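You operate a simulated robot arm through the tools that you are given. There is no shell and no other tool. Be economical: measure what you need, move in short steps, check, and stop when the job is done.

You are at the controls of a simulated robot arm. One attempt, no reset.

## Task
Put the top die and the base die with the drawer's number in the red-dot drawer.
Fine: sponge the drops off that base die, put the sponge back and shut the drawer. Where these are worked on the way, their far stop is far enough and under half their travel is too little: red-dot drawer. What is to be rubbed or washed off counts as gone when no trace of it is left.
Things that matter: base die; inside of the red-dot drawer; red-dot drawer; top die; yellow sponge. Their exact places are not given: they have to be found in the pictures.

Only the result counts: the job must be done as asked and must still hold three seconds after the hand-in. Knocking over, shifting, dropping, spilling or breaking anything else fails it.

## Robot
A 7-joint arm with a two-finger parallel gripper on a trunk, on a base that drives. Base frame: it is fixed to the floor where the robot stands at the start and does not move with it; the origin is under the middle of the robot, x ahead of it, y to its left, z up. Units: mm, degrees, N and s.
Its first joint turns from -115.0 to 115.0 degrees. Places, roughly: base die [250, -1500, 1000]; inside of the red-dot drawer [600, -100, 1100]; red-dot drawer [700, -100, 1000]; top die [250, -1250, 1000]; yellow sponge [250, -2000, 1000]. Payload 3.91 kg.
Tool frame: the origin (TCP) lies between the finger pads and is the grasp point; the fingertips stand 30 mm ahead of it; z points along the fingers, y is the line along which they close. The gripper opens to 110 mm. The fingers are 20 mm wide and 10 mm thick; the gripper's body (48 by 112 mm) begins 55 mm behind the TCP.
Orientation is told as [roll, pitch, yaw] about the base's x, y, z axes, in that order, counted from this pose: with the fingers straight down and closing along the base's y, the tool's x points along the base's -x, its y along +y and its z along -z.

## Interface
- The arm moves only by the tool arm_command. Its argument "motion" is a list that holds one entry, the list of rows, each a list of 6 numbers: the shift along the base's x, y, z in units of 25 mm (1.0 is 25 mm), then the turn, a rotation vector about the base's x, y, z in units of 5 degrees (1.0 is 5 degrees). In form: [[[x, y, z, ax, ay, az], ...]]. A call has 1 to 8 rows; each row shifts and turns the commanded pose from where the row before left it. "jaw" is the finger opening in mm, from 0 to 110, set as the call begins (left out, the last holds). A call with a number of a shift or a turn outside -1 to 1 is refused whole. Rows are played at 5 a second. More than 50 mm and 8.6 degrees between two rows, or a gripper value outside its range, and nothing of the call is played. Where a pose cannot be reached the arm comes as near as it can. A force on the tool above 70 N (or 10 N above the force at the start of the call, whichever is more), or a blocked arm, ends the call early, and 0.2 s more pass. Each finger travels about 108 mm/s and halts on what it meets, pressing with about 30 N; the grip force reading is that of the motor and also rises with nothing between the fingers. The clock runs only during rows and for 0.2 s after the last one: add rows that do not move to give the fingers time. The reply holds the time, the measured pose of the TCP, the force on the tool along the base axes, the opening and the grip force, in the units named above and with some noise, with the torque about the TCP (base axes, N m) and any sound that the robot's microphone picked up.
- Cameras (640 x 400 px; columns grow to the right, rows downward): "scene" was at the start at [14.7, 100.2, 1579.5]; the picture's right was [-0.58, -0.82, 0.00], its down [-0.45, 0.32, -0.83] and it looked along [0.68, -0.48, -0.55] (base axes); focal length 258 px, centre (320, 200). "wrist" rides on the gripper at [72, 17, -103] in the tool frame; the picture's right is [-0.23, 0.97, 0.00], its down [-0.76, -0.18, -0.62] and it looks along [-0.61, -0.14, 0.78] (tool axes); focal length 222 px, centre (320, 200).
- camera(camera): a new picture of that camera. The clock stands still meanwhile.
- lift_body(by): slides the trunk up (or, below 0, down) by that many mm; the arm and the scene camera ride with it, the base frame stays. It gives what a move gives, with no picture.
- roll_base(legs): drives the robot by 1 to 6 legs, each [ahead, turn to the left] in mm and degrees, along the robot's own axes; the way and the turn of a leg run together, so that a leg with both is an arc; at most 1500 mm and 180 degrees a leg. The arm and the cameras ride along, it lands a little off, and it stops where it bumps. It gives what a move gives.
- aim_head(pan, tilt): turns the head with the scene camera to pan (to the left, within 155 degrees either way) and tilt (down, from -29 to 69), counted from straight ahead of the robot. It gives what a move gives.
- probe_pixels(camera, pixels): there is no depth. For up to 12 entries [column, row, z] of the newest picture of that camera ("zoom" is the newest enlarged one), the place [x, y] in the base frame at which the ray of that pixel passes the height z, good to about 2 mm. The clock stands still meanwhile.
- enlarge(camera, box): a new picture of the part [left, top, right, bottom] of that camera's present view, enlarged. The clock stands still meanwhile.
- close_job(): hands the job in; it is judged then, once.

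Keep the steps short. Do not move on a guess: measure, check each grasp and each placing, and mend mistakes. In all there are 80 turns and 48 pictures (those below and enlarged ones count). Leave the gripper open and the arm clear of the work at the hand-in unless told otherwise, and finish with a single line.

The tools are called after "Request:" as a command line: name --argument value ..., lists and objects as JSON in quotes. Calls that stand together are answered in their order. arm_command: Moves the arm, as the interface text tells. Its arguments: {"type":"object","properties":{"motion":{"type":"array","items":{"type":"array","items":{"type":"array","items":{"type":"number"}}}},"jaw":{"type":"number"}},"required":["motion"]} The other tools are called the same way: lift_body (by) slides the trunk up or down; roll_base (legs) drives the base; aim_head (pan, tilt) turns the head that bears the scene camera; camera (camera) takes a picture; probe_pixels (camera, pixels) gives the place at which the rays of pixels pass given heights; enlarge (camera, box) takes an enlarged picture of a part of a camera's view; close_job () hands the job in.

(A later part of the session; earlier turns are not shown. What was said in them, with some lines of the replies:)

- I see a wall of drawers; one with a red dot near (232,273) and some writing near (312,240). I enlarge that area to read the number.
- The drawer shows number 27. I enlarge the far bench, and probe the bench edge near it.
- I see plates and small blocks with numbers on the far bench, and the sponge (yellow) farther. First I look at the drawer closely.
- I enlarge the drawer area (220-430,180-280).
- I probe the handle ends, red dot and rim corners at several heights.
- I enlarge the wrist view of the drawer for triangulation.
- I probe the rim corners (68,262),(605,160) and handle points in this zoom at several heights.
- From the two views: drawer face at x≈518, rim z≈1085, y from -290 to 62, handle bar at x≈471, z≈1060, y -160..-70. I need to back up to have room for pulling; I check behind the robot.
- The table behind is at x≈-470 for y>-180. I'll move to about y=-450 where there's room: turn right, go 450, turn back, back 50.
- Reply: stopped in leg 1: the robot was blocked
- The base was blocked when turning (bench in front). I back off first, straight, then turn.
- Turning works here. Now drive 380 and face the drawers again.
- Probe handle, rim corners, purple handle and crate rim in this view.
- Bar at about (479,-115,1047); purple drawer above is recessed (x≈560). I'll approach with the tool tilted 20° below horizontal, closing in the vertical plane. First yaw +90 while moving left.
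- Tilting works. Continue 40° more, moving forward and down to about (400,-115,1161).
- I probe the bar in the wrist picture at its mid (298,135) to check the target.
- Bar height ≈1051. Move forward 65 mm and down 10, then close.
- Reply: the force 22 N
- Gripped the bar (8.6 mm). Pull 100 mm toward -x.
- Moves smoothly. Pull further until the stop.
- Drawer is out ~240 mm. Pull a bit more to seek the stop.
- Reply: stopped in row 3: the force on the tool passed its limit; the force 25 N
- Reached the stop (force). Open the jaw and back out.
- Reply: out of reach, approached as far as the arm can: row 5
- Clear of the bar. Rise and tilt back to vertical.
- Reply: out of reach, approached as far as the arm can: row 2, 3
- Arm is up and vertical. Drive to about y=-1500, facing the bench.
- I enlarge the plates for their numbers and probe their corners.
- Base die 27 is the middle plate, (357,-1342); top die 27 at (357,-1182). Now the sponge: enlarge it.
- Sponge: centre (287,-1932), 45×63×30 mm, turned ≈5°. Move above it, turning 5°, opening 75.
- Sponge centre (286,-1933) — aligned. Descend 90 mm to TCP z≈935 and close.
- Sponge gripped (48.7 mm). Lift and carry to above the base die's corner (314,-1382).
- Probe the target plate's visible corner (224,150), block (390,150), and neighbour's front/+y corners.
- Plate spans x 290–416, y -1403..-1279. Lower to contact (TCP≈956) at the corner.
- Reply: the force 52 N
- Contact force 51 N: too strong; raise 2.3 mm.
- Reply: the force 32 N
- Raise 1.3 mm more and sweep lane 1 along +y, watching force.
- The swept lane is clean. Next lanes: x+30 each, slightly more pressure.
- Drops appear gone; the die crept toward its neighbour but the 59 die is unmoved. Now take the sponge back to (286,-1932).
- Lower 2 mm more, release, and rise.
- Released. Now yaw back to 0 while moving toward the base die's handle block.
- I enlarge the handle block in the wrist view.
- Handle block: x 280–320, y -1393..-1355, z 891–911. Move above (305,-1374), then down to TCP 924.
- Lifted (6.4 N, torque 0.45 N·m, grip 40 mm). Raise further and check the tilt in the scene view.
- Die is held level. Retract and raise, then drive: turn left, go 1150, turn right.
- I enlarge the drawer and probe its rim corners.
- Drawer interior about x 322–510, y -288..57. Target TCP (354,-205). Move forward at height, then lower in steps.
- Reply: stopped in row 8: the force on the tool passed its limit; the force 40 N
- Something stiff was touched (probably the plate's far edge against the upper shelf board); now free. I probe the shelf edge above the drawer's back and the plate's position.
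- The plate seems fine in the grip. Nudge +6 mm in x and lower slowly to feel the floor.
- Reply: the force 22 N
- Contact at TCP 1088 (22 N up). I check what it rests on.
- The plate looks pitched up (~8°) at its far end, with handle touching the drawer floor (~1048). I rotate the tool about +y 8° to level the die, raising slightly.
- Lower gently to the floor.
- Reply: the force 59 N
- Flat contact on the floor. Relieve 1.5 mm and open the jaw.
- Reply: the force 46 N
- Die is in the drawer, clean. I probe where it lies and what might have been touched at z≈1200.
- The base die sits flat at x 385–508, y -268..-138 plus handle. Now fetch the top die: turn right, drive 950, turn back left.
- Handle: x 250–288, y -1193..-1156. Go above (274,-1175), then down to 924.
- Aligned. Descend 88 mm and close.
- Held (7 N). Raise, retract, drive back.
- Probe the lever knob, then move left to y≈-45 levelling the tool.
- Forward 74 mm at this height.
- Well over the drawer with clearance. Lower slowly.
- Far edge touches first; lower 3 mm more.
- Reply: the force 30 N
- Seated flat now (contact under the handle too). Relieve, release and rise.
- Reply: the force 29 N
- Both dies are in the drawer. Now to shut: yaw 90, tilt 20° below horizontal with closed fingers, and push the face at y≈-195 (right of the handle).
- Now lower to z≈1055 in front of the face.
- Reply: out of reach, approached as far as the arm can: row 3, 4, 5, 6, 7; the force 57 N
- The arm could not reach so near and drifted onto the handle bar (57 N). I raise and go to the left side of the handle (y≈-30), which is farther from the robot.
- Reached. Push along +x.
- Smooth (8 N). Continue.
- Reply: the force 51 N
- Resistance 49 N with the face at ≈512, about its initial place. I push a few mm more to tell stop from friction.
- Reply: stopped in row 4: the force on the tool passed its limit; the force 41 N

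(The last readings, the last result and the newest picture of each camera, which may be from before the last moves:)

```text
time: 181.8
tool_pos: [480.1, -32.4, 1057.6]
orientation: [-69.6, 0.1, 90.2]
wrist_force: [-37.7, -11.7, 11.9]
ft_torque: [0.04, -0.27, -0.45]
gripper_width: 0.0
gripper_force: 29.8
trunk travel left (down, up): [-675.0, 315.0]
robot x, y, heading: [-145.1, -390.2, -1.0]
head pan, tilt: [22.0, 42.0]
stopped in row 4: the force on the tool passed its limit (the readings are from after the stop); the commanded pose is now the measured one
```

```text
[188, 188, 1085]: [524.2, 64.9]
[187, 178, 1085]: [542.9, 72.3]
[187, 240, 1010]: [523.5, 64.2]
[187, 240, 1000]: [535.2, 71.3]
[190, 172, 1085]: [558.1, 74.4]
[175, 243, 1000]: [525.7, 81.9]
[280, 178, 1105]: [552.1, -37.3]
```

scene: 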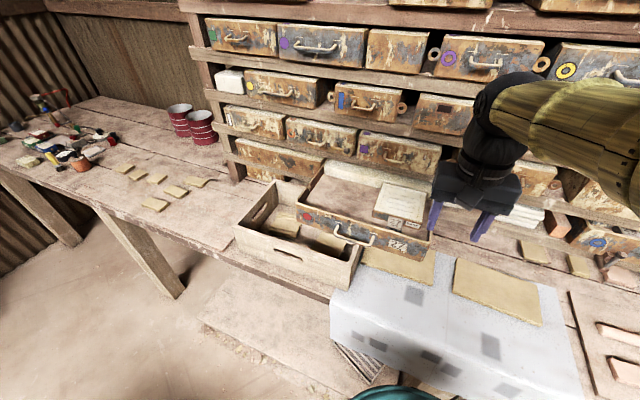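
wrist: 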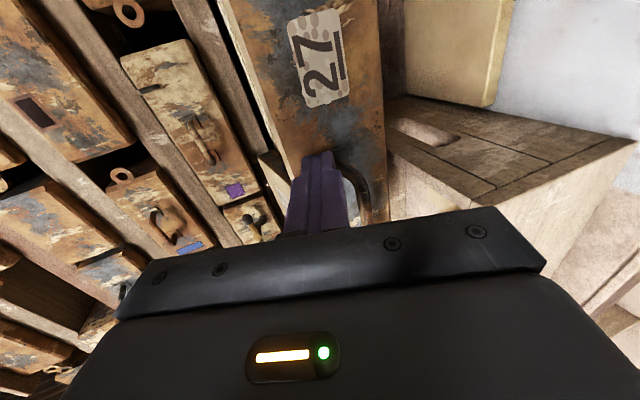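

The force acts at the fingertips and nothing moves: a hard stop, at the same place as the drawer's initial position (rim ≈518–524). Back off and look.

Request:
arm_command --motion '[[[-0.8, 0, 0, 0, 0, 0], [-0.8, 0, 0, 0, 0, 0], [-0.8, 0, 0.5, 0, 0, 0], [-0.8, 0, 1, 0, 0, 0], [-0.8, 0, 1, 0, 0, 0], [-0.8, -0.5, 1, 0, 0, 0], [-0.8, -1, 1, 0, 0, 0], [-0.5, -1, 1, 0, 0, 0]]]'

Request:
arm_command --motion '[[[0, -1, 1, 0, 0, 0], [0, -1, 1, 0, 1, 0], [0, -1, 1, 0, 1, 0], [0, -1, 0.5, 0, 1, 0], [0, -1, 0, 0, 1, 0], [0, -1, 0, 0, 1, 0], [0, -1, 0, 0, 1, 0], [0, -1, 0, 0, 1, 0]]]' --jaw 80

Request:
arm_command --motion '[[[0, -1, 0, 0, 1, 0], [0, -1, 0, 0, 1, 0], [0, -1, 0, 0, 1, 0], [0, -1, 0, 0, 1, 0], [0, -1, 0, 0, 1, 0], [0, -1, 0, 0, 1, 0], [0, -1, 0, 0, 1, 0], [0, -1, 0, 0, 0, 0]]]'

Request:
enlarge --camera "scene" --box '[260, 110, 460, 240]'

```text
time: 183.6
tool_pos: [334.1, -94.9, 1190.1]
orientation: [-69.4, 0.1, 90.0]
wrist_force: [0.4, -0.5, 0.8]
ft_torque: [0.01, 0.01, -0.01]
gripper_width: 0.1
gripper_force: 30.5
trunk travel left (down, up): [-675.0, 315.0]
robot x, y, heading: [-148.2, -387.7, -1.2]
head pan, tilt: [22.0, 42.0]
```

```text
time: 185.4
tool_pos: [335.5, -295.1, 1277.8]
orientation: [-34.3, 0.2, 90.2]
wrist_force: [-0.2, -0.8, 0.3]
ft_torque: [0.0, 0.0, 0.05]
gripper_width: 80.0
gripper_force: 0.1
trunk travel left (down, up): [-675.0, 315.0]
robot x, y, heading: [-149.1, -393.0, -1.0]
head pan, tilt: [22.0, 42.0]
```

```text
time: 187.2
tool_pos: [335.8, -495.3, 1276.6]
orientation: [0.7, 0.0, 90.2]
wrist_force: [-0.3, 0.9, 0.4]
ft_torque: [0.02, 0.05, 0.03]
gripper_width: 80.2
gripper_force: 0.0
trunk travel left (down, up): [-675.0, 315.0]
robot x, y, heading: [-144.8, -392.9, -0.9]
head pan, tilt: [22.0, 42.0]
```

```text
3.08 times, centred on (360, 175) of scene
```

zoom: 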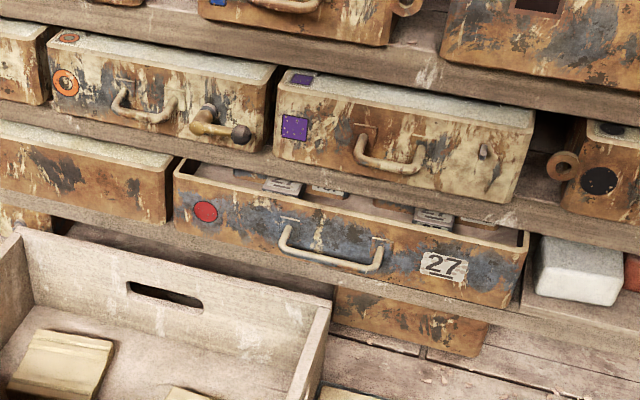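

Request:
probe_pixels --camera "zoom" --pixels '[[175, 172, 1085], [527, 242, 1085], [274, 150, 1100], [512, 204, 1100], [330, 264, 1045], [165, 160, 1085], [300, 180, 1085]]'

```text
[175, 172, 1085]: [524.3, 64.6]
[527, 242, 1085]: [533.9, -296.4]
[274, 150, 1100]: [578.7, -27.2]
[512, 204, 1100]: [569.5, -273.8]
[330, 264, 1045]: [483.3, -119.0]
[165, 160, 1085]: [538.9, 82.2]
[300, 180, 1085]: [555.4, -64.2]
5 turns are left
```

The handle bar reads x≈483, against 482 at the start. The drawer is hard against its stop with both dies inside, the sponge is back, and the arm is clear with the gripper open. Handing in.

Request:
close_job

```text
The job is handed in.
```

Handed in: both 27 dies are in the red-dot drawer, the base die looks clean of drops, the sponge is back at its starting spot, and the drawer is pushed to its hard stop, about where it stood at the start with a narrow gap still showing behind its front; while carrying the base die I touched something fixed near the upper drawers and saw nothing moved.
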